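You operate a simulated robot arm through the tools that you are given. There is no shell and no other tool. Be economical: measure what you need, move in short steps, check, and stop when the job is done.

The job below is to be done with a simulated robot arm. You get a single attempt, and the scene is never put back.

JOB
Scrub the crust off both cold rings, then put the pans back on.
Fine: red sponge, then sponge back; red pan with its lid on the big ring, white pan on the small ring; knobs stay off. What is to be rubbed or washed off counts as gone when no trace of it is left.

Only the result counts: the job must be done as asked and must still hold three seconds after the hand-in. Knocking over, shifting, dropping, spilling or breaking anything else fails it. A push-on lid holds only when it is set on centred and level and pressed home; a screw cap is set on level and turned clockwise until tight.

ROBOT AND FRAMES
A 7-joint arm with a two-finger parallel gripper on a trunk, on a base that drives. Base frame: it is fixed to the floor where the robot stands at the start and does not move with it; the origin is under the middle of the robot, x ahead of it, y to its left, z up. Units: mm, rad, N and s.
With the tool pointing down near the work surface it reaches from about 240 to 700 mm from the robot's upright axis, wherever it stands. Its first joint turns from -2.897 to 2.897 rad. Places, roughly: big ladle [750, 2000, 1250]; big ring [500, 500, 900]; big ring top [500, 500, 900]; big skimmer [750, 1750, 1250]; inner pot (19x18x12 cm) [500, -400, 900]; orange cup (11x8x8 cm) [700, -200, 1200]; red lid (17x17x5 cm) [500, 1000, 900]; small ladle [750, 2000, 1500]; small ring [500, 200, 900]; small ring top [500, 200, 900]; small skimmer [750, 2000, 1500]; steel saucepan [750, 2000, 1250]; teal cup (11x8x8 cm) [700, -100, 1200]; white pan [500, 1250, 750]. Payload 3.43 kg.
Tool frame: the origin (TCP) lies between the finger pads and is the grasp point; the fingertips stand 30 mm ahead of it; z points along the fingers, y is the line along which they close. Largest opening 94 mm; finger width 28, thickness 10; the body of the gripper, 50 by 96 mm, starts 55 mm behind the TCP.
Orientation is told as [roll, pitch, yaw] about the base's x, y, z axes, in that order, counted from this pose: with the fingers straight down and closing along the base's y, the tool's x points along the base's -x, its y along +y and its z along -z.

CONTROLS
- The arm moves only by the tool jog_arm. Its argument "increments" is a list of rows, each an object of numbers (a shift or turn left out is 0, a gripper value left out holds the last): "hand": the finger opening in mm, from 0 to 94; "x", "y", "z": the shift along the tool's x, y, z in units of 500 mm (1.0 is 500 mm); "wx", "wy", "wz": the turn, a rotation vector about the tool's x, y, z in units of 90 degrees (1.0 is 90 degrees). In form: [{"hand": .., "x": .., "y": .., "z": .., "wx": .., "wy": .., "wz": ..}, ...]. A call has 1 to 12 rows; each row is the pose to reach, as a shift and turn from the pose commanded when the call began, along the tool's axes at that moment. A call with a number of a shift or a turn outside -1 to 1 is refused whole. Rows are played at 5 a second. More than 50 mm and 0.15 rad between two rows, or a gripper value outside its range, and nothing of the call is played. Where a pose cannot be reached the arm comes as near as it can. A force on the tool above 40 N (or 10 N above the force at the start of the call, whichever is more), or a blocked arm, ends the call early, and 0.2 s more pass. The fingers move at their own pace (about 108 mm/s each) and stop on an object; they squeeze with about 35 N. The grip force told is the motor's: it shows also when the fingers shut on nothing. Time passes only in rows, and 0.2 s behind the last, so rows that repeat a pose let the fingers close. The reply holds the time, the measured pose of the TCP, the force on the tool along the base axes, the opening and the grip force, in the units named above and with some noise, with the torque about the TCP (base axes, N m) and any sound that the robot's microphone picked up.
- Cameras (640 x 400 px; columns grow to the right, rows downward): "scene" is now at [318.6, 394.2, 1249.3]; the picture's right is [-0.00, -0.70, -0.71], its down [-0.76, -0.47, 0.46] and it looks along [-0.65, 0.54, -0.53] (base axes); focal length 214 px, centre (320, 200). "wrist" rides on the gripper at [76, 14, -102] in the tool frame; the picture's right is [-0.18, 0.98, 0.00], its down [-0.75, -0.14, -0.64] and it looks along [-0.63, -0.12, 0.77] (tool axes); focal length 243 px, centre (320, 200). There is no depth. A picture from a camera that has moved, and an enlarged one, comes with that camera's place and axes in the base frame and with its lens.
- snapshot(camera): a new picture of that camera. The clock stands still meanwhile.
- lift_body(by): slides the trunk up (or, below 0, down) by that many mm; the arm and the scene camera ride with it, the base frame stays. It gives what a move gives, with no picture.
- drive_base(legs): drives the robot by 1 to 6 legs, each [ahead, left, turn to the left] in mm, mm and rad, along the robot's own axes; the way and the turn of a leg run together, so that a leg with both is an arc; at most 1500 mm and 3.142 rad a leg. The arm and the cameras ride along, it lands a little off, and it stops where it bumps. It gives what a move gives.
- head_to(pan, tilt): turns the head with the scene camera to pan (to the left, within 1.396 rad either way) and tilt (down, from -0.506 to 1.204), counted from straight ahead of the robot. It gives what a move gives.
- close_up(camera, box): a new picture of the part [left, top, right, bottom] of that camera's present view, enlarged. The clock stands still meanwhile.
- hand_in(): hands the job in; it is judged then, once.

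Go step by step. Nothing tells you exact positions but the pictures and the camera data: compare them with the known pose of the tool, close in by small moves and look again before you grip or let go. The budget is 120 turns and 90 pictures, counting those below and the enlarged ones. Unless the task says otherwise, let go and move clear before handing in, and close with one line.

The tools are called after ">>>" by a JSON object that holds its "op" and its "data". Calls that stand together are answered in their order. jog_arm: Moves the arm, as the interface text tells. Its arguments: {"type":"object","properties":{"increments":{"type":"array","items":{"type":"object","properties":{"hand":{"type":"number"},"x":{"type":"number"},"y":{"type":"number"},"z":{"type":"number"},"wx":{"type":"number"},"wy":{"type":"number"},"wz":{"type":"number"}}}}},"required":["increments"]} The other tools are called the same way: lift_body (by) slides the trunk up or down; drive_base (legs) drives the base; head_to (pan, tilt) turns the head that bears the scene camera; snapshot (camera) takes a picture; close_up (camera, box) takes an enlarged picture of a part of a camera's view; hand_in () hands the job in.

At the start:

```text
t: 0.0
eef_pos: [271.5, 331.5, 1178.3]
ee_rot: [-0.001, 0.002, 0.001]
force: [0.1, -0.2, 0.0]
ft_torque: [0.01, 0.0, -0.03]
finger_gap: 93.9
finger_force: 0.1
trunk travel left (down, up): [-275.0, 315.0]
robot x, y, heading: [-1.8, -0.2, 0.001]
head pan, tilt: [0.792, 0.712]
```

scene: 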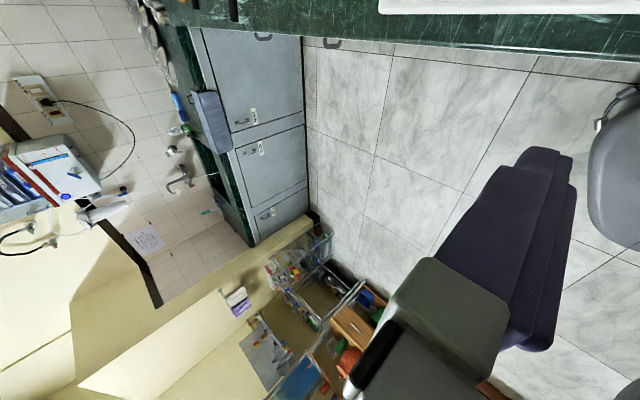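
wrist: 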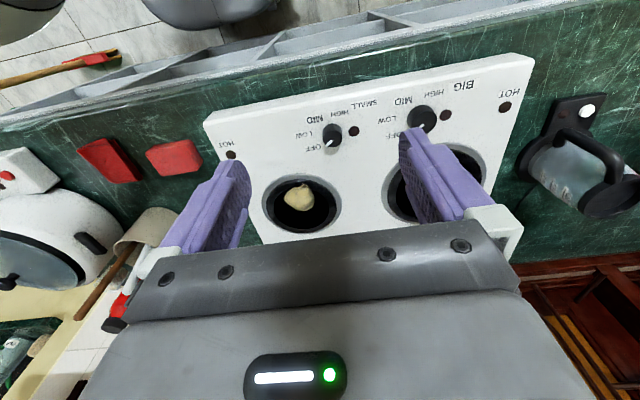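

The wrist view shows the hob with crust on the small ring, the big ring half hidden behind a finger, and red items at lower y. I'll look around with the head first.

>>> {"op": "head_to", "data": {"pan": 0.0, "tilt": 0.7}}

>>> {"op": "snapshot", "data": {"camera": "scene"}}

>>> {"op": "close_up", "data": {"camera": "wrist", "box": [0, 40, 320, 240]}}

```text
t: 1.1
eef_pos: [271.5, 332.0, 1177.6]
ee_rot: [-0.001, 0.0, 0.001]
force: [0.0, -0.9, -1.0]
ft_torque: [0.02, 0.01, -0.01]
finger_gap: 93.9
finger_force: 0.0
trunk travel left (down, up): [-275.0, 315.0]
robot x, y, heading: [1.0, -0.6, 0.003]
head pan, tilt: [0.0, 0.7]
```

```text
87 pictures are left
camera scene: at [319.6, 334.1, 1223.6], right [0.0, -1.0, 0.0], down [-0.76, 0.0, 0.64], along [-0.64, 0.0, -0.76], focal length 214 px, centre (320, 200)
```

scene: 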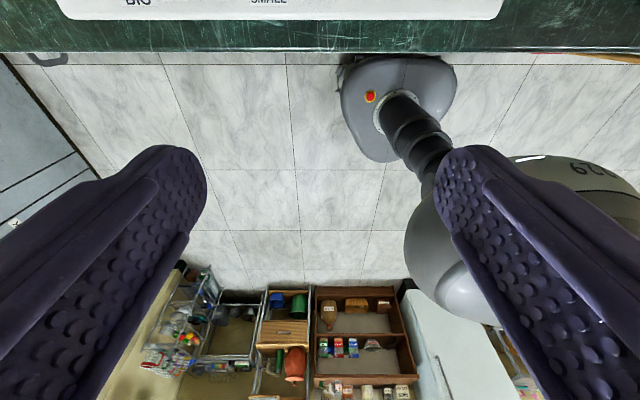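

```text
2.00 times, centred on (160, 140) of wrist
camera zoom: at [195.6, 344.9, 1280.0], right [0.18, 0.98, 0.0], down [0.75, -0.14, 0.64], along [0.63, -0.12, -0.77], focal length 485 px, centre (640, 320)
```

zoom: 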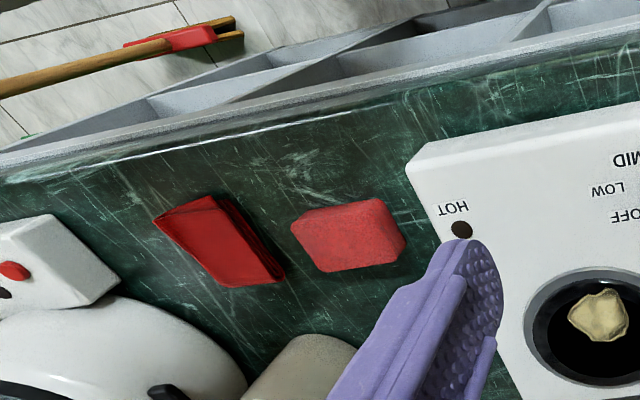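

The scene camera hangs looking down, so a negative tilt should look forward at the counter. I'll try that.

>>> {"op": "head_to", "data": {"pan": 0.0, "tilt": -0.5}}

>>> {"op": "snapshot", "data": {"camera": "scene"}}

>>> {"op": "head_to", "data": {"pan": 1.1, "tilt": -0.4}}

>>> {"op": "snapshot", "data": {"camera": "scene"}}

>>> {"op": "head_to", "data": {"pan": -0.9, "tilt": -0.4}}

>>> {"op": "snapshot", "data": {"camera": "scene"}}

```text
t: 2.5
eef_pos: [271.2, 331.4, 1178.3]
ee_rot: [0.0, 0.0, 0.001]
force: [-0.2, 0.5, 0.2]
ft_torque: [0.04, 0.03, 0.0]
finger_gap: 94.2
finger_force: 0.1
trunk travel left (down, up): [-275.0, 315.0]
robot x, y, heading: [-0.9, -1.2, 0.002]
head pan, tilt: [0.0, -0.499]
```

```text
85 pictures are left
camera scene: at [423.4, 334.1, 1241.4], right [0.0, -1.0, 0.0], down [-0.88, 0.0, -0.48], along [0.48, 0.0, -0.88], focal length 214 px, centre (320, 200)
```

scene: 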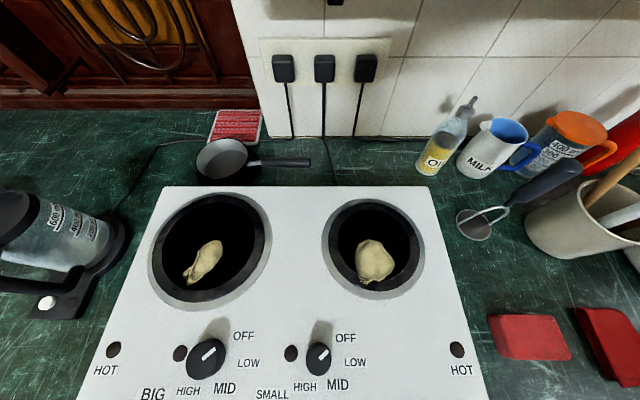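

```text
t: 3.9
eef_pos: [270.1, 333.0, 1178.0]
ee_rot: [-0.001, 0.0, 0.001]
force: [0.1, -0.3, -0.7]
ft_torque: [-0.02, 0.02, 0.0]
finger_gap: 94.2
finger_force: 0.1
trunk travel left (down, up): [-275.0, 315.0]
robot x, y, heading: [-0.6, 2.1, 0.002]
head pan, tilt: [1.1, -0.4]
```

```text
84 pictures are left
camera scene: at [416.5, 399.2, 1275.3], right [0.0, -0.45, -0.89], down [-0.92, 0.35, -0.18], along [0.39, 0.82, -0.42], focal length 214 px, centre (320, 200)
```

scene: 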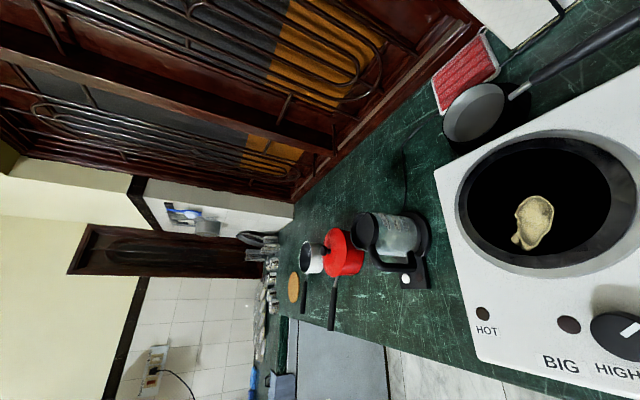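

```text
t: 5.8
eef_pos: [271.0, 332.1, 1177.2]
ee_rot: [0.0, 0.0, 0.0]
force: [0.2, -0.1, -0.3]
ft_torque: [0.0, 0.03, 0.03]
finger_gap: 94.0
finger_force: 0.1
trunk travel left (down, up): [-275.0, 315.0]
robot x, y, heading: [-1.8, -1.7, -0.001]
head pan, tilt: [-0.901, -0.4]
```

```text
83 pictures are left
camera scene: at [416.5, 276.7, 1263.1], right [0.0, -0.62, 0.78], down [-0.92, -0.3, -0.24], along [0.39, -0.72, -0.57], focal length 214 px, centre (320, 200)
```

scene: 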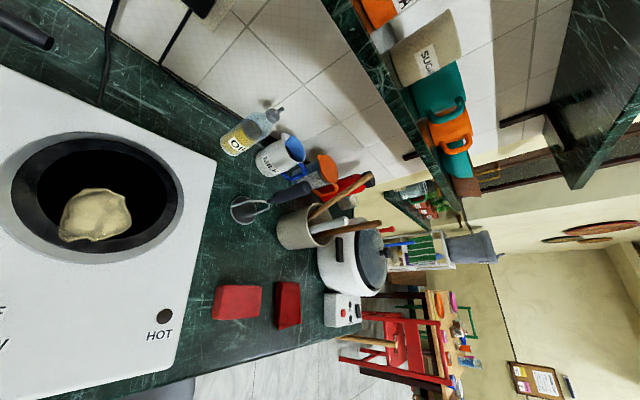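

Both rings carry a crust, and two red objects sit at about (402, 59) and (396, -41). I need to tell which is the sponge and read the knobs.

>>> {"op": "head_to", "data": {"pan": -0.4, "tilt": -0.2}}

>>> {"op": "close_up", "data": {"camera": "scene", "box": [320, 150, 640, 350]}}

>>> {"op": "head_to", "data": {"pan": 0.0, "tilt": -0.2}}

>>> {"op": "close_up", "data": {"camera": "scene", "box": [120, 40, 440, 240]}}

>>> {"op": "snapshot", "data": {"camera": "scene"}}

```text
t: 6.7
eef_pos: [270.7, 332.2, 1178.4]
ee_rot: [0.002, 0.0, 0.0]
force: [-0.3, 0.1, 0.0]
ft_torque: [0.0, 0.0, -0.02]
finger_gap: 93.9
finger_force: 0.0
trunk travel left (down, up): [-275.0, 315.0]
robot x, y, heading: [-1.0, 1.2, -0.002]
head pan, tilt: [-0.4, -0.201]
```

```text
2.00 times, centred on (480, 250) of scene
camera zoom: at [400.9, 301.6, 1231.9], right [0.0, -0.92, 0.39], down [-0.98, -0.08, -0.18], along [0.2, -0.38, -0.9], focal length 429 px, centre (0, 100)
```

zoom: 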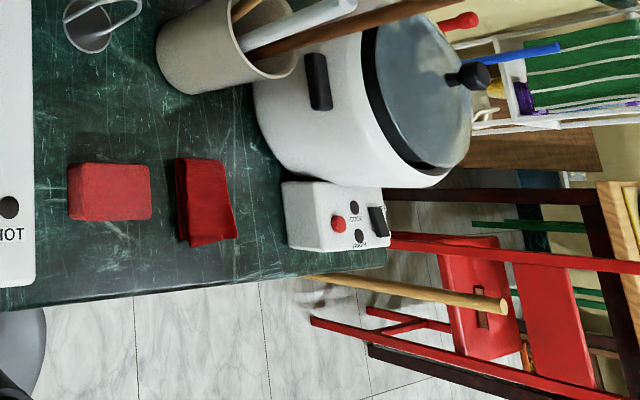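

```text
t: 7.6
eef_pos: [271.0, 332.2, 1178.2]
ee_rot: [-0.002, -0.001, 0.001]
force: [0.4, -0.1, -0.3]
ft_torque: [0.02, -0.03, -0.02]
finger_gap: 94.4
finger_force: 0.0
trunk travel left (down, up): [-275.0, 315.0]
robot x, y, heading: [-3.3, 1.0, 0.001]
head pan, tilt: [0.0, -0.201]
```

```text
2.00 times, centred on (280, 140) of scene
camera zoom: at [400.9, 334.0, 1225.3], right [0.0, -1.0, 0.0], down [-0.98, 0.0, -0.2], along [0.2, 0.0, -0.98], focal length 429 px, centre (400, 320)
```

zoom: 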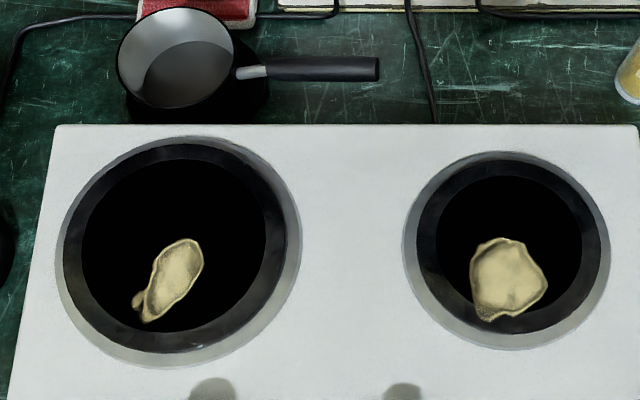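

```text
80 pictures are left
camera scene: at [400.9, 334.0, 1225.3], right [0.0, -1.0, 0.0], down [-0.98, 0.0, -0.2], along [0.2, 0.0, -0.98], focal length 214 px, centre (320, 200)
```

scene: 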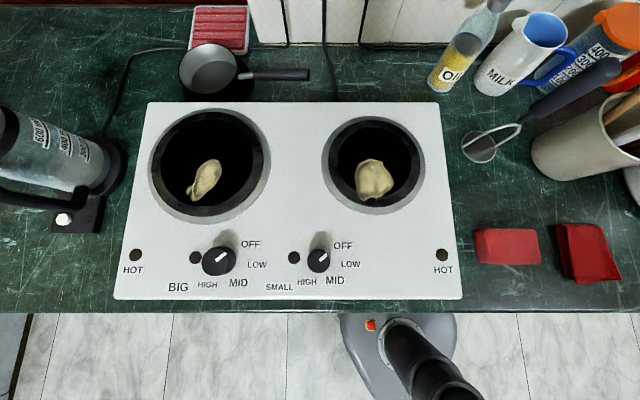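

The rounded red block at y about 65 is the sponge and the other red item is a folded cloth. Both knobs read OFF. Next I move above the sponge, turning so the fingers close along x, its short side.

>>> {"op": "jog_arm", "data": {"increments": [{"hand": 94, "x": -0.023, "y": -0.0485, "z": 0.0287, "wz": -0.0909}, {"x": -0.046, "y": -0.097, "z": 0.0575, "wz": -0.1818}, {"x": -0.069, "y": -0.1456, "z": 0.0862, "wz": -0.2727}, {"x": -0.092, "y": -0.194, "z": 0.115, "wz": -0.3636}, {"x": -0.1155, "y": -0.2427, "z": 0.1436, "wz": -0.4545}, {"x": -0.1385, "y": -0.291, "z": 0.172, "wz": -0.5454}, {"x": -0.1616, "y": -0.34, "z": 0.201, "wz": -0.6363}, {"x": -0.185, "y": -0.388, "z": 0.23, "wz": -0.7272}, {"x": -0.208, "y": -0.437, "z": 0.2585, "wz": -0.8181}, {"x": -0.231, "y": -0.4855, "z": 0.287, "wz": -0.909}, {"x": -0.254, "y": -0.534, "z": 0.316, "wz": -1.0}, {"x": -0.254, "y": -0.534, "z": 0.316, "wz": -1.0}]}}

>>> {"op": "snapshot", "data": {"camera": "wrist"}}

>>> {"op": "snapshot", "data": {"camera": "scene"}}

```text
t: 10.2
eef_pos: [398.1, 63.9, 1019.4]
ee_rot: [-0.001, 0.0, 1.571]
force: [-0.2, 0.6, -0.2]
ft_torque: [0.03, -0.01, 0.0]
finger_gap: 94.1
finger_force: 0.3
trunk travel left (down, up): [-275.0, 315.0]
robot x, y, heading: [2.8, -2.0, -0.001]
head pan, tilt: [0.0, -0.201]
```

```text
79 pictures are left
camera wrist: at [384.5, -13.3, 1121.9], right [-0.98, 0.18, 0.0], down [0.14, 0.75, 0.64], along [0.12, 0.63, -0.77], focal length 243 px, centre (320, 200)
```

wrist: 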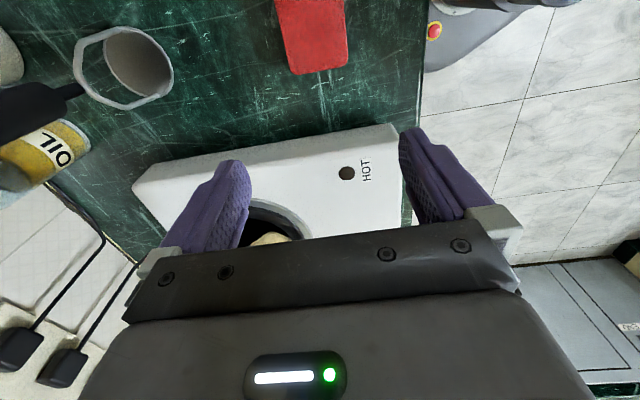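

```text
78 pictures are left
camera scene: at [400.1, 193.8, 1067.3], right [1.0, 0.0, 0.0], down [0.0, -0.98, -0.2], along [0.0, 0.2, -0.98], focal length 214 px, centre (320, 200)
```

scene: 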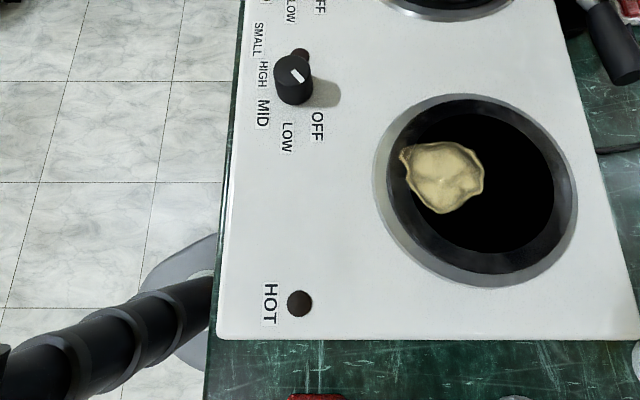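

The scene camera rides on the gripper, so two views of the sponge give its height: it lies near y about 10–20 with the counter lower than 900. I shift -y and look again.

>>> {"op": "jog_arm", "data": {"increments": [{"x": 0.05}, {"x": 0.1}, {"x": 0.12}]}}

>>> {"op": "snapshot", "data": {"camera": "wrist"}}

>>> {"op": "head_to", "data": {"pan": 0.0, "tilt": 0.7}}

>>> {"op": "snapshot", "data": {"camera": "scene"}}

```text
t: 11.0
eef_pos: [397.2, 4.0, 1018.9]
ee_rot: [0.0, 0.001, 1.57]
force: [-0.1, 0.3, 0.2]
ft_torque: [-0.03, 0.0, -0.02]
finger_gap: 94.0
finger_force: 0.1
trunk travel left (down, up): [-275.0, 315.0]
robot x, y, heading: [-1.6, -0.6, 0.001]
head pan, tilt: [0.0, -0.201]
```

```text
77 pictures are left
camera wrist: at [383.9, -73.8, 1122.5], right [-0.98, 0.18, 0.0], down [0.14, 0.75, 0.64], along [0.12, 0.63, -0.77], focal length 243 px, centre (320, 200)
```

wrist: 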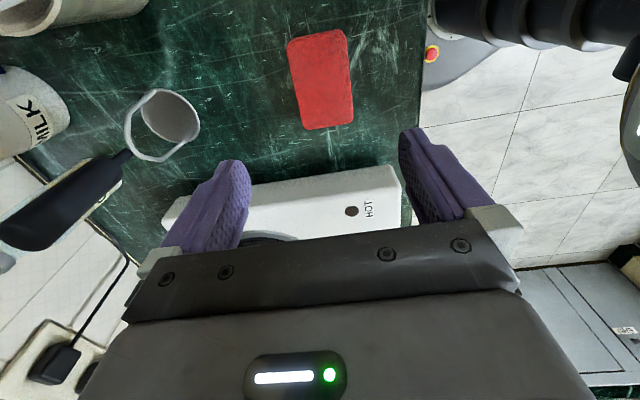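

```text
t: 12.2
eef_pos: [396.7, 3.5, 1020.9]
ee_rot: [-0.002, 0.0, 1.57]
force: [-1.0, 0.5, -1.6]
ft_torque: [0.04, 0.04, -0.02]
finger_gap: 93.8
finger_force: 0.1
trunk travel left (down, up): [-275.0, 315.0]
robot x, y, heading: [2.0, 2.8, -0.003]
head pan, tilt: [0.0, 0.7]
```

```text
76 pictures are left
camera scene: at [399.9, 52.4, 1066.1], right [1.0, 0.0, 0.0], down [0.0, -0.77, 0.64], along [0.0, -0.64, -0.77], focal length 214 px, centre (320, 200)
```

scene: 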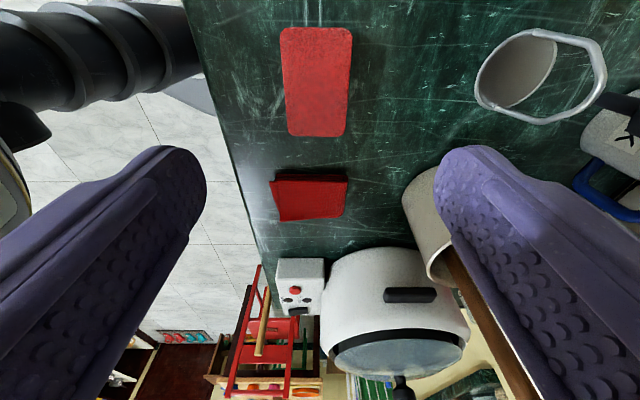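

The two views put the sponge centre near (396, 2), about 110 mm along y by 70 mm along x, with its top near z 805–830. I lower part way and recheck.

>>> {"op": "jog_arm", "data": {"increments": [{"z": 0.08}, {"z": 0.16}, {"z": 0.24}]}}

>>> {"op": "snapshot", "data": {"camera": "wrist"}}

>>> {"op": "snapshot", "data": {"camera": "scene"}}

```text
t: 13.0
eef_pos: [400.1, 3.2, 897.5]
ee_rot: [0.0, 0.001, 1.571]
force: [-0.2, -0.4, -0.3]
ft_torque: [0.02, 0.05, 0.01]
finger_gap: 93.7
finger_force: 0.0
trunk travel left (down, up): [-275.0, 315.0]
robot x, y, heading: [-0.6, -0.4, 0.003]
head pan, tilt: [0.0, 0.7]
```

```text
75 pictures are left
camera wrist: at [385.2, -72.8, 1001.4], right [-0.98, 0.18, 0.0], down [0.14, 0.75, 0.64], along [0.12, 0.63, -0.77], focal length 243 px, centre (320, 200)
```

wrist: 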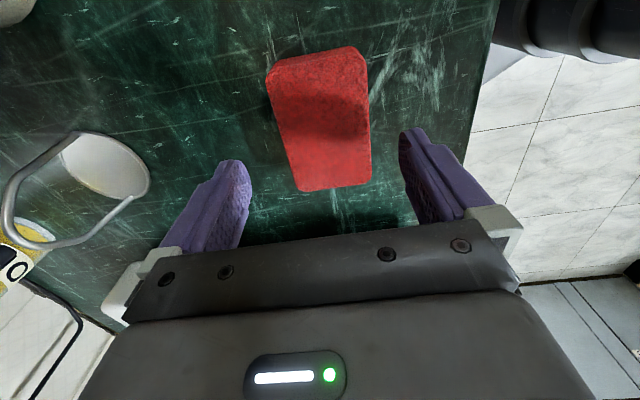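

```text
74 pictures are left
camera scene: at [401.1, 53.0, 945.1], right [1.0, 0.0, 0.0], down [0.0, -0.77, 0.64], along [0.0, -0.64, -0.77], focal length 214 px, centre (320, 200)
```

scene: 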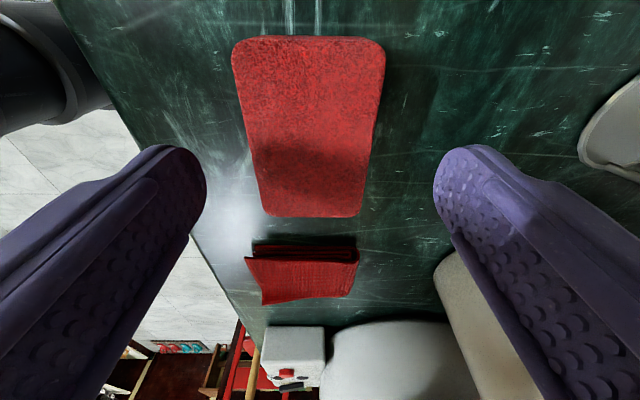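

Using edge rays, the sponge top is at about z 848 with its centre near (397, 2) and size roughly 91×58 mm, well placed under the hand. I go down so the tips pass just below its top.

>>> {"op": "jog_arm", "data": {"increments": [{"z": 0.04, "y": 0.004}, {"z": 0.076, "y": 0.004}]}}

>>> {"op": "snapshot", "data": {"camera": "wrist"}}

>>> {"op": "snapshot", "data": {"camera": "scene"}}

```text
t: 13.6
eef_pos: [396.2, 4.9, 860.6]
ee_rot: [0.001, -0.002, 1.572]
force: [-0.4, -0.4, -0.4]
ft_torque: [0.01, 0.01, -0.01]
finger_gap: 93.8
finger_force: 0.0
trunk travel left (down, up): [-275.0, 315.0]
robot x, y, heading: [-1.1, -3.9, -0.002]
head pan, tilt: [0.0, 0.7]
```

```text
73 pictures are left
camera wrist: at [383.0, -72.9, 963.5], right [-0.98, 0.18, 0.0], down [0.14, 0.75, 0.64], along [0.12, 0.63, -0.77], focal length 243 px, centre (320, 200)
```

wrist: 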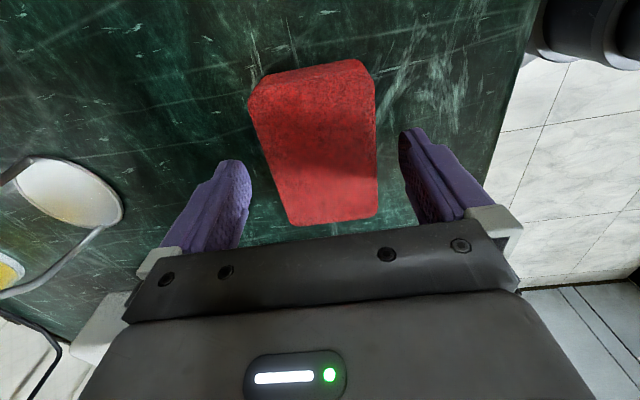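

```text
72 pictures are left
camera scene: at [398.9, 52.8, 907.1], right [1.0, 0.0, 0.0], down [0.0, -0.77, 0.64], along [0.0, -0.64, -0.77], focal length 214 px, centre (320, 200)
```

scene: 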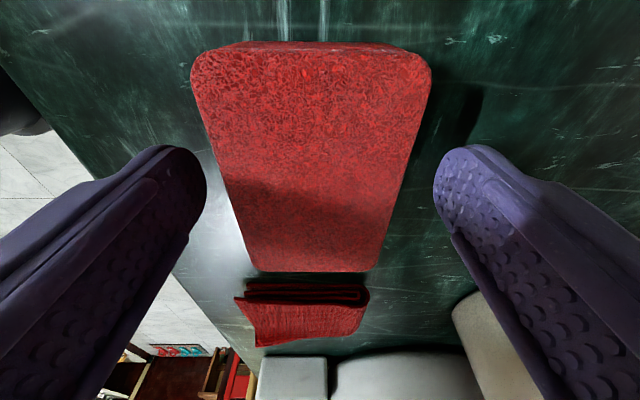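

The fingers straddle the sponge, with the tips roughly 20 mm above the counter. I close now.

>>> {"op": "jog_arm", "data": {"increments": [{"z": 0.008, "hand": 94}, {"z": 0.008, "hand": 30}, {"z": 0.008, "hand": 30}, {"z": 0.008, "hand": 30}, {"z": 0.008, "hand": 30}]}}

>>> {"op": "snapshot", "data": {"camera": "wrist"}}

```text
t: 14.8
eef_pos: [396.8, 4.3, 857.9]
ee_rot: [-0.001, 0.0, 1.571]
force: [0.5, -0.6, 0.7]
ft_torque: [0.04, 0.04, 0.02]
finger_gap: 57.3
finger_force: 34.4
trunk travel left (down, up): [-275.0, 315.0]
robot x, y, heading: [2.0, -0.7, -0.004]
head pan, tilt: [0.0, 0.7]
```

```text
71 pictures are left
camera wrist: at [382.6, -73.2, 959.8], right [-0.98, 0.18, 0.0], down [0.14, 0.75, 0.64], along [0.12, 0.63, -0.77], focal length 243 px, centre (320, 200)
```

wrist: 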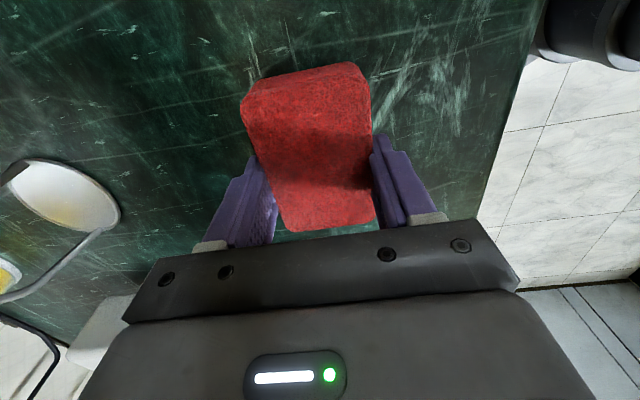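

The sponge is held with a 57 mm gap. Two views put the small-ring crust at about (504, 248, 896), so I lift and carry the sponge above it.

>>> {"op": "jog_arm", "data": {"increments": [{"z": -0.09}, {"z": -0.18}, {"z": -0.28}, {"z": -0.28, "x": -0.081, "y": -0.036}, {"z": -0.28, "x": -0.163, "y": -0.071}, {"z": -0.28, "x": -0.244, "y": -0.107}, {"z": -0.28, "x": -0.325, "y": -0.143}, {"z": -0.28, "x": -0.407, "y": -0.178}, {"z": -0.28, "x": -0.488, "y": -0.214}, {"z": -0.28, "x": -0.488, "y": -0.214}]}}

>>> {"op": "snapshot", "data": {"camera": "wrist"}}

>>> {"op": "snapshot", "data": {"camera": "scene"}}

```text
t: 17.0
eef_pos: [503.5, 248.8, 997.5]
ee_rot: [0.001, -0.001, 1.569]
force: [-0.4, 0.7, -0.3]
ft_torque: [0.01, 0.02, -0.01]
finger_gap: 57.4
finger_force: 35.2
trunk travel left (down, up): [-275.0, 315.0]
robot x, y, heading: [-0.8, -3.0, -0.002]
head pan, tilt: [0.0, 0.7]
```

```text
70 pictures are left
camera wrist: at [489.9, 171.0, 1100.3], right [-0.98, 0.18, 0.0], down [0.14, 0.75, 0.64], along [0.12, 0.63, -0.77], focal length 243 px, centre (320, 200)
```

wrist: 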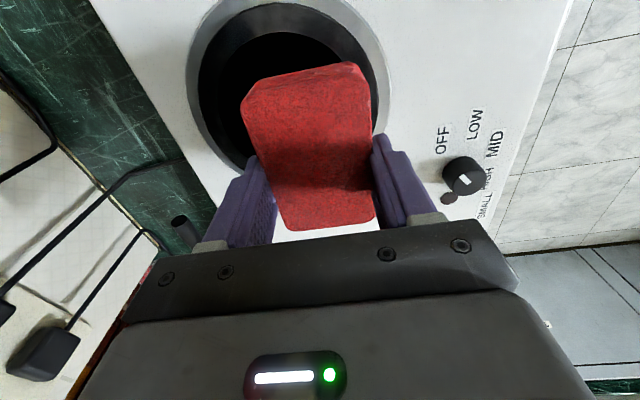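

```text
69 pictures are left
camera scene: at [505.9, 296.8, 1044.0], right [1.0, 0.0, 0.0], down [0.0, -0.76, 0.64], along [0.0, -0.64, -0.76], focal length 214 px, centre (320, 200)
```

scene: 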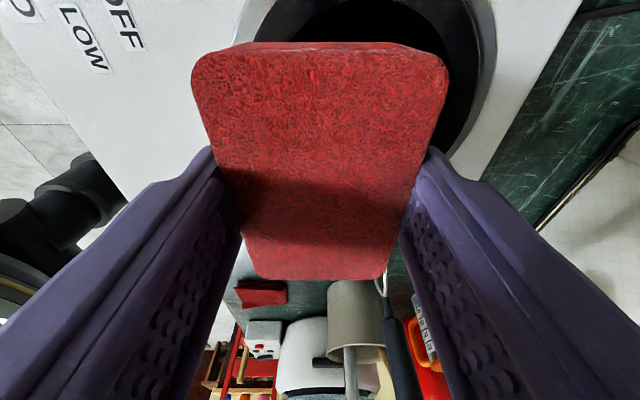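

The sponge is above the small ring's crust. I lower it slowly to feel for contact.

>>> {"op": "jog_arm", "data": {"increments": [{"z": 0.03}, {"z": 0.06}, {"z": 0.08}, {"z": 0.088}, {"z": 0.094}]}}

```text
t: 18.2
eef_pos: [503.2, 250.1, 951.4]
ee_rot: [0.0, 0.0, 1.57]
force: [-0.5, -0.4, 0.6]
ft_torque: [0.02, -0.01, 0.0]
finger_gap: 57.3
finger_force: 35.3
trunk travel left (down, up): [-275.0, 315.0]
robot x, y, heading: [-1.0, 3.9, 0.002]
head pan, tilt: [0.0, 0.7]
```

>>> {"op": "jog_arm", "data": {"increments": [{"z": 0.006}, {"z": 0.012}, {"z": 0.016}, {"z": 0.02}, {"z": 0.024}]}}

>>> {"op": "snapshot", "data": {"camera": "wrist"}}

```text
t: 19.4
eef_pos: [503.7, 248.8, 938.7]
ee_rot: [0.002, -0.001, 1.573]
force: [-0.5, 0.8, -0.4]
ft_torque: [-0.01, -0.03, -0.01]
finger_gap: 57.2
finger_force: 34.8
trunk travel left (down, up): [-275.0, 315.0]
robot x, y, heading: [-1.6, 0.8, 0.0]
head pan, tilt: [0.0, 0.7]
```

```text
68 pictures are left
camera wrist: at [489.7, 171.4, 1040.8], right [-0.98, 0.18, 0.0], down [0.14, 0.75, 0.64], along [0.12, 0.63, -0.77], focal length 243 px, centre (320, 200)
```

wrist: 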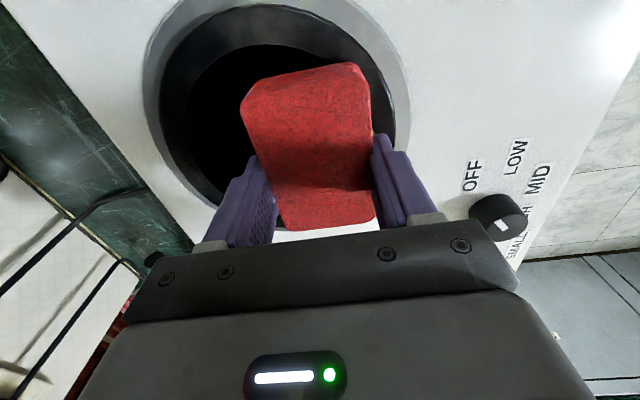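

No contact yet; I keep lowering in small steps.

>>> {"op": "jog_arm", "data": {"increments": [{"z": 0.006}, {"z": 0.012}, {"z": 0.018}, {"z": 0.024}, {"z": 0.024}]}}

```text
t: 20.1
eef_pos: [504.4, 249.3, 937.8]
ee_rot: [-0.01, -0.003, 1.571]
force: [-7.0, -4.0, 21.2]
ft_torque: [-0.19, 0.3, -0.06]
finger_gap: 57.6
finger_force: 34.7
trunk travel left (down, up): [-275.0, 315.0]
robot x, y, heading: [-1.1, 0.0, 0.002]
head pan, tilt: [0.0, 0.7]
stopped in row 3: the force on the tool passed its limit at 44 N (the readings are from after the stop); the commanded pose is now the measured one
```

Contact is at about z 937. I scrub with small strokes at the present pressure and then check.

>>> {"op": "jog_arm", "data": {"increments": [{"y": -0.02}, {"y": -0.04}, {"y": -0.02}, {"y": 0.0}, {"y": 0.02}, {"y": 0.04}, {"y": 0.02}, {"y": 0.0, "x": 0.02}, {"x": 0.04}, {"x": 0.0}, {"x": -0.03}, {"x": 0.0}]}}

>>> {"op": "snapshot", "data": {"camera": "wrist"}}

```text
t: 21.5
eef_pos: [492.2, 249.1, 936.7]
ee_rot: [-0.012, -0.005, 1.57]
force: [0.8, 0.1, 8.2]
ft_torque: [0.22, 0.17, -0.03]
finger_gap: 57.1
finger_force: 34.9
trunk travel left (down, up): [-275.0, 315.0]
robot x, y, heading: [-1.1, -1.1, 0.001]
head pan, tilt: [0.0, 0.7]
stopped in row 6: the force on the tool passed its limit at 41 N (the readings are from after the stop); the commanded pose is now the measured one
```

```text
67 pictures are left
camera wrist: at [476.6, 171.0, 1038.6], right [-0.98, 0.19, -0.01], down [0.13, 0.75, 0.65], along [0.13, 0.63, -0.76], focal length 243 px, centre (320, 200)
```

wrist: 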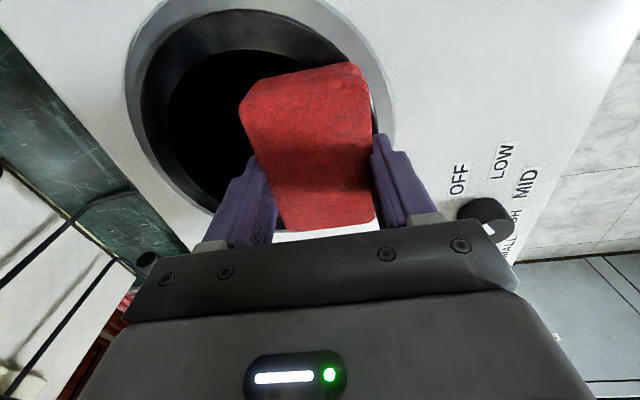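

It bumped something moving toward -x, likely the rim. I lift and shift aside to look at the ring.

>>> {"op": "jog_arm", "data": {"increments": [{"z": -0.05}, {"z": -0.1}, {"z": -0.2}, {"z": -0.2, "x": 0.1}, {"z": -0.2, "x": 0.2}]}}

>>> {"op": "head_to", "data": {"pan": 0.0, "tilt": -0.2}}

>>> {"op": "snapshot", "data": {"camera": "scene"}}

```text
t: 22.7
eef_pos: [490.6, 148.1, 1037.2]
ee_rot: [-0.011, -0.005, 1.572]
force: [0.0, -0.4, 0.0]
ft_torque: [0.03, 0.01, -0.01]
finger_gap: 57.5
finger_force: 35.0
trunk travel left (down, up): [-275.0, 315.0]
robot x, y, heading: [0.2, -1.9, 0.0]
head pan, tilt: [0.0, 0.7]
```

```text
t: 23.9
eef_pos: [490.6, 150.0, 1037.2]
ee_rot: [-0.012, -0.005, 1.568]
force: [-0.3, -0.4, -1.0]
ft_torque: [0.0, 0.0, 0.01]
finger_gap: 57.2
finger_force: 34.9
trunk travel left (down, up): [-275.0, 315.0]
robot x, y, heading: [-0.2, 0.6, 0.003]
head pan, tilt: [0.0, -0.201]
```

```text
66 pictures are left
camera scene: at [492.9, 278.6, 1085.4], right [1.0, 0.0, 0.01], down [0.0, -0.98, -0.2], along [0.01, 0.2, -0.98], focal length 214 px, centre (320, 200)
```

scene: 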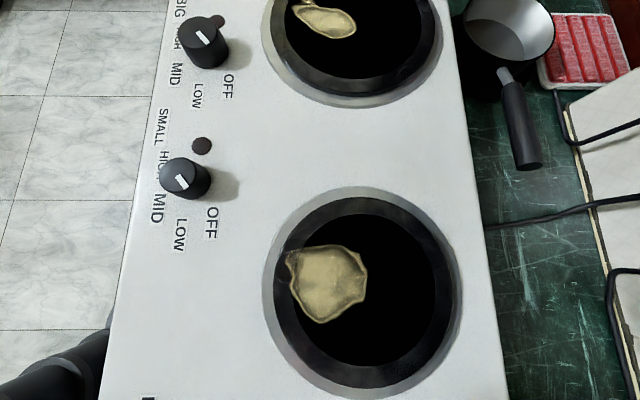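

The crust seems unchanged and the black plate may sit recessed inside a rim. I take a close-up of the ring.

>>> {"op": "close_up", "data": {"camera": "scene", "box": [240, 180, 480, 330]}}

>>> {"op": "close_up", "data": {"camera": "scene", "box": [120, 0, 280, 260]}}

```text
2.67 times, centred on (360, 255) of scene
camera zoom: at [492.9, 278.6, 1085.4], right [1.0, 0.0, 0.01], down [0.0, -0.98, -0.2], along [0.01, 0.2, -0.98], focal length 572 px, centre (213, 53)
```

zoom: 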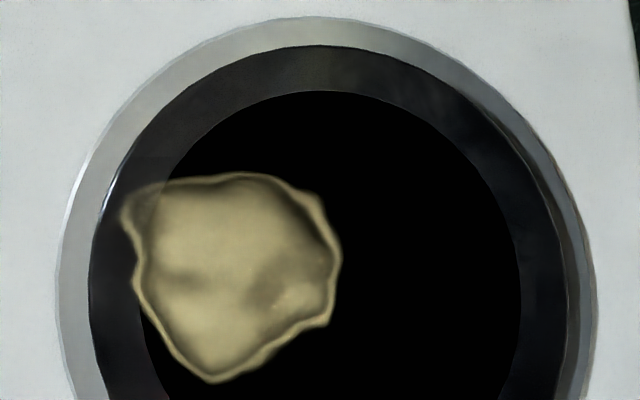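

```text
1.54 times, centred on (200, 130) of scene
camera zoom: at [492.9, 278.6, 1085.4], right [1.0, 0.0, 0.01], down [0.0, -0.98, -0.2], along [0.01, 0.2, -0.98], focal length 330 px, centre (505, 308)
```

zoom: 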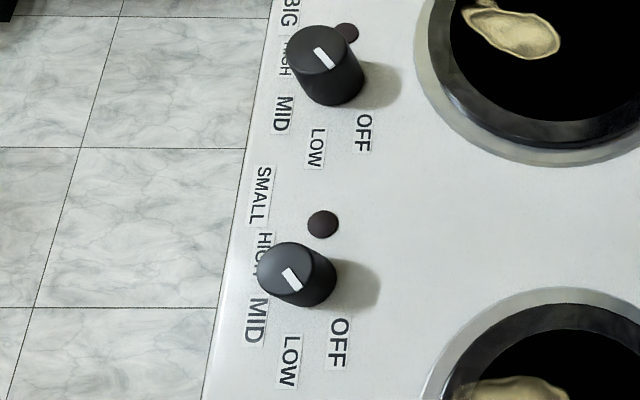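

Both knobs point to OFF, and part of the crust's upper-left corner looks faded, so rubbing works. I go back and press more lightly for a longer scrub.

>>> {"op": "jog_arm", "data": {"increments": [{"x": -0.1, "y": -0.019}, {"x": -0.196, "y": -0.019}, {"x": -0.196, "y": -0.019, "z": 0.08}, {"x": -0.196, "y": -0.019, "z": 0.16}, {"x": -0.196, "y": -0.019, "z": 0.19}, {"x": -0.196, "y": -0.019, "z": 0.194}, {"x": -0.196, "y": -0.019, "z": 0.198}, {"x": -0.196, "y": -0.019, "z": 0.2}]}}

```text
refused: row 1 steps farther than a row can; nothing moved
```

>>> {"op": "jog_arm", "data": {"increments": [{"x": -0.07, "y": -0.01}, {"x": -0.14, "y": -0.019}, {"x": -0.196, "y": -0.019}, {"x": -0.196, "y": -0.019, "z": 0.08}, {"x": -0.196, "y": -0.019, "z": 0.16}, {"x": -0.196, "y": -0.019, "z": 0.19}, {"x": -0.196, "y": -0.019, "z": 0.194}, {"x": -0.196, "y": -0.019, "z": 0.198}, {"x": -0.196, "y": -0.019, "z": 0.201}, {"x": -0.196, "y": -0.019, "z": 0.201}]}}

```text
t: 26.1
eef_pos: [500.4, 248.0, 937.5]
ee_rot: [-0.014, -0.005, 1.569]
force: [0.2, -0.9, 11.1]
ft_torque: [0.18, 0.25, -0.02]
finger_gap: 57.3
finger_force: 34.7
trunk travel left (down, up): [-275.0, 315.0]
robot x, y, heading: [-0.6, -0.8, -0.0]
head pan, tilt: [0.0, -0.201]
```

Contact holds at 11 N. I scrub in small strokes at this height.

>>> {"op": "jog_arm", "data": {"increments": [{"x": 0.02}, {"x": 0.04}, {"x": 0.02}, {"x": 0.0}, {"x": -0.02}, {"x": -0.04}, {"x": -0.02, "y": -0.01}, {"x": 0.0, "y": -0.02}, {"x": 0.02, "y": -0.03}, {"x": 0.0, "y": -0.02}, {"x": -0.02, "y": -0.01}, {"x": 0.0, "y": 0.0}]}}

>>> {"op": "jog_arm", "data": {"increments": [{"y": 0.01}, {"y": 0.02}, {"y": 0.02, "x": 0.02}, {"y": 0.02, "x": 0.04}, {"y": 0.02, "x": 0.02}, {"y": 0.02, "x": 0.0}, {"y": 0.02, "x": -0.02}, {"y": 0.02, "x": -0.04}, {"y": 0.02, "x": -0.02}, {"y": 0.01, "x": 0.0}, {"y": 0.0, "x": 0.0}]}}

```text
t: 28.7
eef_pos: [500.8, 248.1, 937.3]
ee_rot: [-0.014, -0.004, 1.569]
force: [1.5, 4.4, 7.8]
ft_torque: [0.1, -0.02, 0.01]
finger_gap: 57.4
finger_force: 34.5
trunk travel left (down, up): [-275.0, 315.0]
robot x, y, heading: [0.7, 2.1, -0.002]
head pan, tilt: [0.0, -0.201]
```

```text
t: 31.1
eef_pos: [500.1, 247.9, 935.5]
ee_rot: [-0.01, -0.004, 1.572]
force: [-5.2, 1.0, 7.8]
ft_torque: [0.19, 0.23, 0.1]
finger_gap: 57.5
finger_force: 35.2
trunk travel left (down, up): [-275.0, 315.0]
robot x, y, heading: [2.9, 0.4, -0.003]
head pan, tilt: [0.0, -0.201]
```

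Strokes ran without a stop. I lift and look.

>>> {"op": "jog_arm", "data": {"increments": [{"z": -0.05}, {"z": -0.12}, {"z": -0.2}, {"z": -0.2, "x": 0.08}, {"z": -0.2, "x": 0.16}, {"z": -0.2, "x": 0.2}]}}

>>> {"op": "close_up", "data": {"camera": "scene", "box": [240, 180, 480, 330]}}

```text
t: 32.5
eef_pos: [499.9, 147.4, 1036.2]
ee_rot: [-0.013, -0.006, 1.572]
force: [0.3, -0.2, -1.1]
ft_torque: [-0.01, 0.02, 0.0]
finger_gap: 57.5
finger_force: 35.1
trunk travel left (down, up): [-275.0, 315.0]
robot x, y, heading: [-0.0, 1.8, 0.003]
head pan, tilt: [0.0, -0.201]
```

```text
2.67 times, centred on (360, 255) of scene
camera zoom: at [501.1, 275.6, 1083.9], right [1.0, 0.0, 0.01], down [0.0, -0.98, -0.2], along [0.01, 0.2, -0.98], focal length 572 px, centre (213, 53)
```

zoom: 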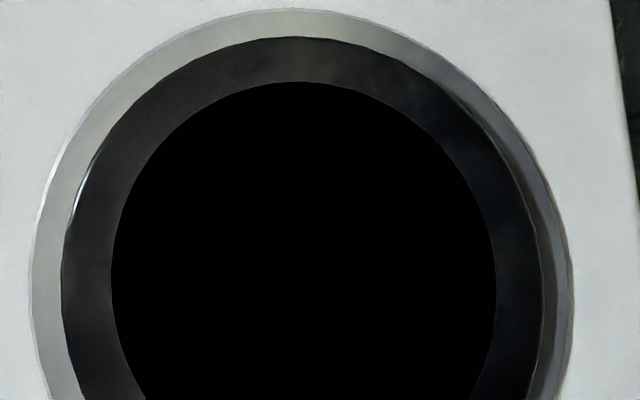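

The small ring is clean. The big crust is near (501, 518), out of reach from here, so I drive 250 mm left.

>>> {"op": "drive_base", "data": {"legs": [[0, 250, 0]]}}

>>> {"op": "snapshot", "data": {"camera": "scene"}}

```text
t: 34.3
eef_pos: [498.3, 402.6, 1035.0]
ee_rot: [-0.013, -0.004, 1.574]
force: [0.1, 0.4, -0.4]
ft_torque: [-0.05, 0.01, 0.03]
finger_gap: 57.1
finger_force: 35.1
trunk travel left (down, up): [-275.0, 315.0]
robot x, y, heading: [-3.1, 255.4, 0.001]
head pan, tilt: [0.0, -0.201]
```

```text
62 pictures are left
camera scene: at [500.3, 531.6, 1083.6], right [1.0, 0.0, 0.01], down [0.0, -0.98, -0.2], along [0.01, 0.2, -0.98], focal length 214 px, centre (320, 200)
```

scene: 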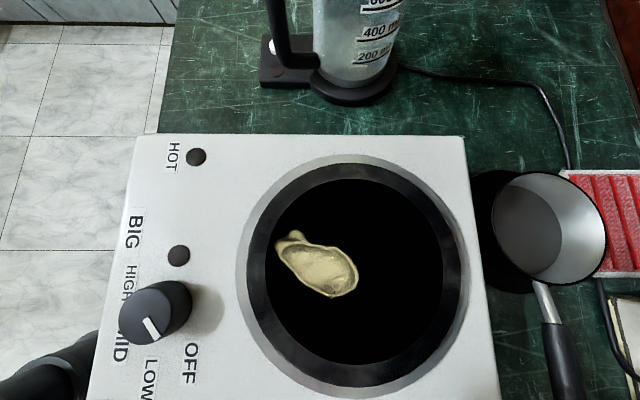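

Big-ring crust spans about x 462–532, y 488–543. I go over it and lower to light contact.

>>> {"op": "jog_arm", "data": {"increments": [{"x": -0.08}, {"x": -0.16}, {"x": -0.223}, {"x": -0.223, "z": 0.08}, {"x": -0.223, "z": 0.16}, {"x": -0.223, "z": 0.186}, {"x": -0.223, "z": 0.19}, {"x": -0.223, "z": 0.194}, {"x": -0.223, "z": 0.197}, {"x": -0.223, "z": 0.197}]}}

```text
t: 36.5
eef_pos: [500.8, 513.9, 936.5]
ee_rot: [-0.011, -0.005, 1.573]
force: [-0.7, 0.4, 0.3]
ft_torque: [0.01, 0.0, 0.01]
finger_gap: 57.2
finger_force: 34.8
trunk travel left (down, up): [-275.0, 315.0]
robot x, y, heading: [-1.1, 251.3, 0.003]
head pan, tilt: [0.0, -0.201]
```

>>> {"op": "jog_arm", "data": {"increments": [{"z": 0.002}, {"z": 0.004}, {"z": 0.004}]}}

```text
t: 37.3
eef_pos: [500.8, 514.0, 936.2]
ee_rot: [-0.012, -0.005, 1.572]
force: [-0.8, 0.4, 7.3]
ft_torque: [0.03, 0.17, 0.03]
finger_gap: 57.5
finger_force: 35.2
trunk travel left (down, up): [-275.0, 315.0]
robot x, y, heading: [0.3, 256.0, 0.002]
head pan, tilt: [0.0, -0.201]
```

Contact at 7 N. I press slightly more and scrub the same way.

>>> {"op": "jog_arm", "data": {"increments": [{"x": 0.02, "z": 0.001}, {"x": 0.04, "z": 0.001}, {"x": 0.02, "z": 0.001}, {"x": 0.0, "z": 0.001}, {"x": -0.02, "z": 0.001}, {"x": -0.04, "z": 0.001}, {"x": -0.02, "y": -0.01, "z": 0.001}, {"x": 0.0, "y": -0.02, "z": 0.001}, {"x": 0.02, "y": -0.03, "z": 0.001}, {"x": 0.0, "y": -0.02, "z": 0.001}, {"x": -0.02, "y": -0.01, "z": 0.001}, {"x": 0.0, "y": 0.0, "z": 0.001}]}}

>>> {"op": "jog_arm", "data": {"increments": [{"y": 0.01}, {"y": 0.02}, {"y": 0.02, "x": 0.02}, {"y": 0.02, "x": 0.04}, {"y": 0.02, "x": 0.02}, {"y": 0.02, "x": 0.0}, {"y": 0.02, "x": -0.02}, {"y": 0.02, "x": -0.04}, {"y": 0.02, "x": -0.02}, {"y": 0.01, "x": 0.0}, {"y": 0.0, "x": 0.0}]}}

>>> {"op": "jog_arm", "data": {"increments": [{"z": -0.05}, {"z": -0.12}, {"z": -0.2}, {"z": -0.2, "x": 0.08}, {"z": -0.2, "x": 0.16}, {"z": -0.2, "x": 0.223}]}}

>>> {"op": "close_up", "data": {"camera": "scene", "box": [224, 140, 544, 340]}}

```text
t: 39.9
eef_pos: [498.7, 516.4, 934.7]
ee_rot: [-0.015, -0.008, 1.575]
force: [4.5, 5.7, 10.9]
ft_torque: [0.17, 0.0, 0.04]
finger_gap: 57.2
finger_force: 34.7
trunk travel left (down, up): [-275.0, 315.0]
robot x, y, heading: [-1.3, 252.8, 0.002]
head pan, tilt: [0.0, -0.201]
```

```text
t: 42.3
eef_pos: [499.5, 513.5, 934.6]
ee_rot: [-0.011, -0.005, 1.573]
force: [-3.7, 1.9, 4.5]
ft_torque: [0.11, 0.15, 0.04]
finger_gap: 57.2
finger_force: 35.3
trunk travel left (down, up): [-275.0, 315.0]
robot x, y, heading: [-0.9, 252.5, 0.002]
head pan, tilt: [0.0, -0.201]
```

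```text
t: 43.7
eef_pos: [500.4, 401.8, 1035.0]
ee_rot: [-0.012, -0.005, 1.574]
force: [0.3, -1.2, 0.4]
ft_torque: [0.01, 0.03, -0.01]
finger_gap: 57.2
finger_force: 35.2
trunk travel left (down, up): [-275.0, 315.0]
robot x, y, heading: [-0.2, 253.8, 0.004]
head pan, tilt: [0.0, -0.201]
```

```text
2.00 times, centred on (384, 240) of scene
camera zoom: at [500.3, 530.3, 1083.3], right [1.0, 0.0, 0.01], down [0.01, -0.98, -0.2], along [0.01, 0.2, -0.98], focal length 429 px, centre (192, 120)
```

zoom: 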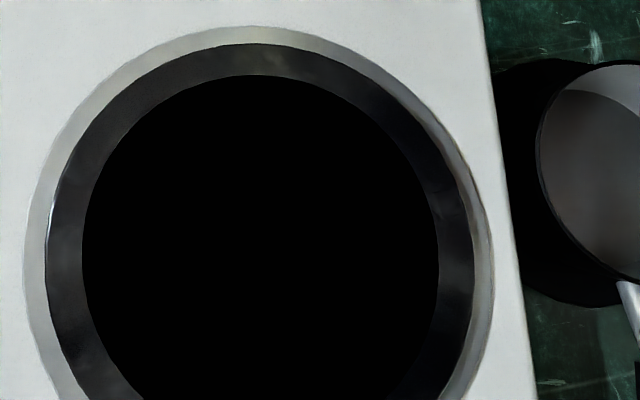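

The big ring is clean too. I return the sponge to its original place at (397, 4).

>>> {"op": "jog_arm", "data": {"increments": [{"x": 0.088, "y": 0.023}, {"x": 0.177, "y": 0.046}, {"x": 0.265, "y": 0.069}, {"x": 0.354, "y": 0.092}, {"x": 0.442, "y": 0.115}, {"x": 0.53, "y": 0.138}, {"x": 0.619, "y": 0.16}, {"x": 0.707, "y": 0.184}, {"x": 0.796, "y": 0.206, "wy": -0.0076}, {"x": 0.796, "y": 0.206, "z": 0.09, "wy": -0.0076}, {"x": 0.796, "y": 0.206, "z": 0.18, "wy": -0.0076}, {"x": 0.796, "y": 0.206, "z": 0.25, "wy": -0.0076}]}}

>>> {"op": "head_to", "data": {"pan": 0.0, "tilt": 0.7}}

>>> {"op": "snapshot", "data": {"camera": "scene"}}

```text
t: 46.3
eef_pos: [399.9, 3.8, 907.0]
ee_rot: [-0.011, -0.018, 1.575]
force: [-0.2, -0.1, 0.1]
ft_torque: [0.0, 0.0, 0.0]
finger_gap: 57.2
finger_force: 34.7
trunk travel left (down, up): [-275.0, 315.0]
robot x, y, heading: [2.5, 251.6, 0.001]
head pan, tilt: [0.0, -0.201]
```

```text
t: 47.5
eef_pos: [399.2, 3.7, 907.9]
ee_rot: [-0.012, -0.016, 1.572]
force: [-0.2, -0.3, 0.3]
ft_torque: [0.01, -0.04, 0.01]
finger_gap: 57.3
finger_force: 35.1
trunk travel left (down, up): [-275.0, 315.0]
robot x, y, heading: [-2.0, 256.8, 0.004]
head pan, tilt: [0.0, 0.7]
```

```text
60 pictures are left
camera scene: at [400.1, 51.6, 953.8], right [1.0, 0.0, 0.01], down [-0.01, -0.78, 0.63], along [0.01, -0.63, -0.78], focal length 214 px, centre (320, 200)
```

scene: 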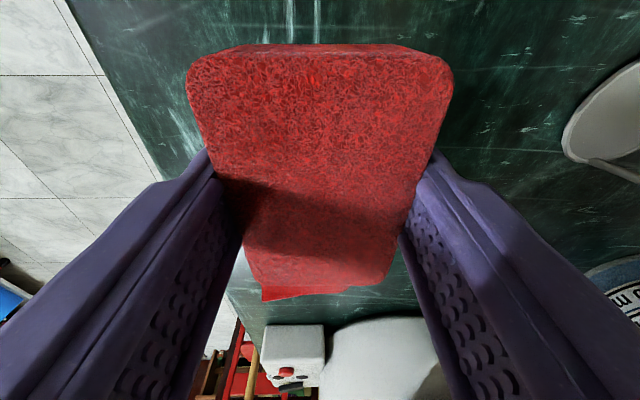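

I correct the small tilt and lower the sponge onto its spot.

>>> {"op": "jog_arm", "data": {"increments": [{"wx": -0.0076, "wy": 0.0105, "y": 0.005, "z": 0.04}, {"wx": -0.0076, "wy": 0.0105, "y": 0.005, "z": 0.08}, {"wx": -0.0076, "wy": 0.0105, "y": 0.005, "z": 0.09}, {"wx": -0.0076, "wy": 0.0105, "y": 0.005, "z": 0.094}, {"wx": -0.0076, "wy": 0.0105, "y": 0.005, "z": 0.094}]}}

```text
t: 48.7
eef_pos: [397.1, 5.0, 860.4]
ee_rot: [0.002, 0.001, 1.573]
force: [-0.8, -0.4, -0.6]
ft_torque: [-0.01, 0.0, 0.01]
finger_gap: 57.1
finger_force: 35.1
trunk travel left (down, up): [-275.0, 315.0]
robot x, y, heading: [1.3, 254.2, 0.004]
head pan, tilt: [0.0, 0.7]
```

>>> {"op": "jog_arm", "data": {"increments": [{"z": 0.003}, {"z": 0.006}, {"z": 0.008}, {"z": 0.008}]}}

```text
t: 49.7
eef_pos: [397.0, 4.9, 854.2]
ee_rot: [0.0, 0.0, 1.572]
force: [-0.4, -0.3, 0.1]
ft_torque: [-0.05, 0.03, 0.0]
finger_gap: 57.4
finger_force: 34.8
trunk travel left (down, up): [-275.0, 315.0]
robot x, y, heading: [-0.9, 252.4, -0.001]
head pan, tilt: [0.0, 0.7]
```

No contact yet; the sponge was probably pushed up a little in the grip. I continue in fine steps.

>>> {"op": "jog_arm", "data": {"increments": [{"z": 0.003}, {"z": 0.006}, {"z": 0.008}, {"z": 0.01}, {"z": 0.01}]}}

```text
t: 50.7
eef_pos: [395.8, 4.3, 854.7]
ee_rot: [-0.007, 0.004, 1.573]
force: [-6.3, 2.4, 23.8]
ft_torque: [0.31, 0.24, -0.01]
finger_gap: 57.2
finger_force: 34.7
trunk travel left (down, up): [-275.0, 315.0]
robot x, y, heading: [0.1, 254.2, 0.005]
head pan, tilt: [0.0, 0.7]
stopped in row 4: the force on the tool passed its limit at 42 N (the readings are from after the stop); the commanded pose is now the measured one
```

It is down on the counter at about z 854. I ease off, open and rise.

>>> {"op": "jog_arm", "data": {"increments": [{"z": -0.003}, {"z": -0.003, "hand": 94}, {"z": -0.003, "hand": 94}, {"z": -0.003, "hand": 94}, {"z": -0.08, "hand": 94}, {"z": -0.17}, {"z": -0.26}, {"z": -0.34}, {"z": -0.43}, {"z": -0.5}]}}

>>> {"op": "snapshot", "data": {"camera": "scene"}}

```text
t: 52.9
eef_pos: [396.3, 5.0, 1104.1]
ee_rot: [-0.003, 0.001, 1.573]
force: [-0.8, 0.1, -0.1]
ft_torque: [0.02, 0.0, 0.0]
finger_gap: 94.1
finger_force: 0.0
trunk travel left (down, up): [-275.0, 315.0]
robot x, y, heading: [0.6, 252.5, 0.004]
head pan, tilt: [0.0, 0.7]
```

```text
59 pictures are left
camera scene: at [398.8, 52.7, 1149.2], right [1.0, 0.0, 0.0], down [0.0, -0.76, 0.65], along [0.0, -0.65, -0.76], focal length 214 px, centre (320, 200)
```

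scene: 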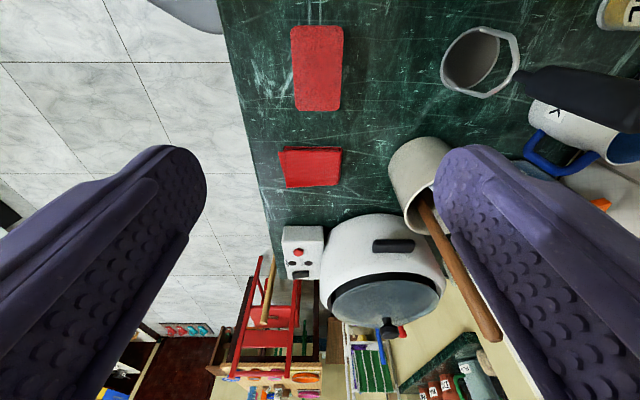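

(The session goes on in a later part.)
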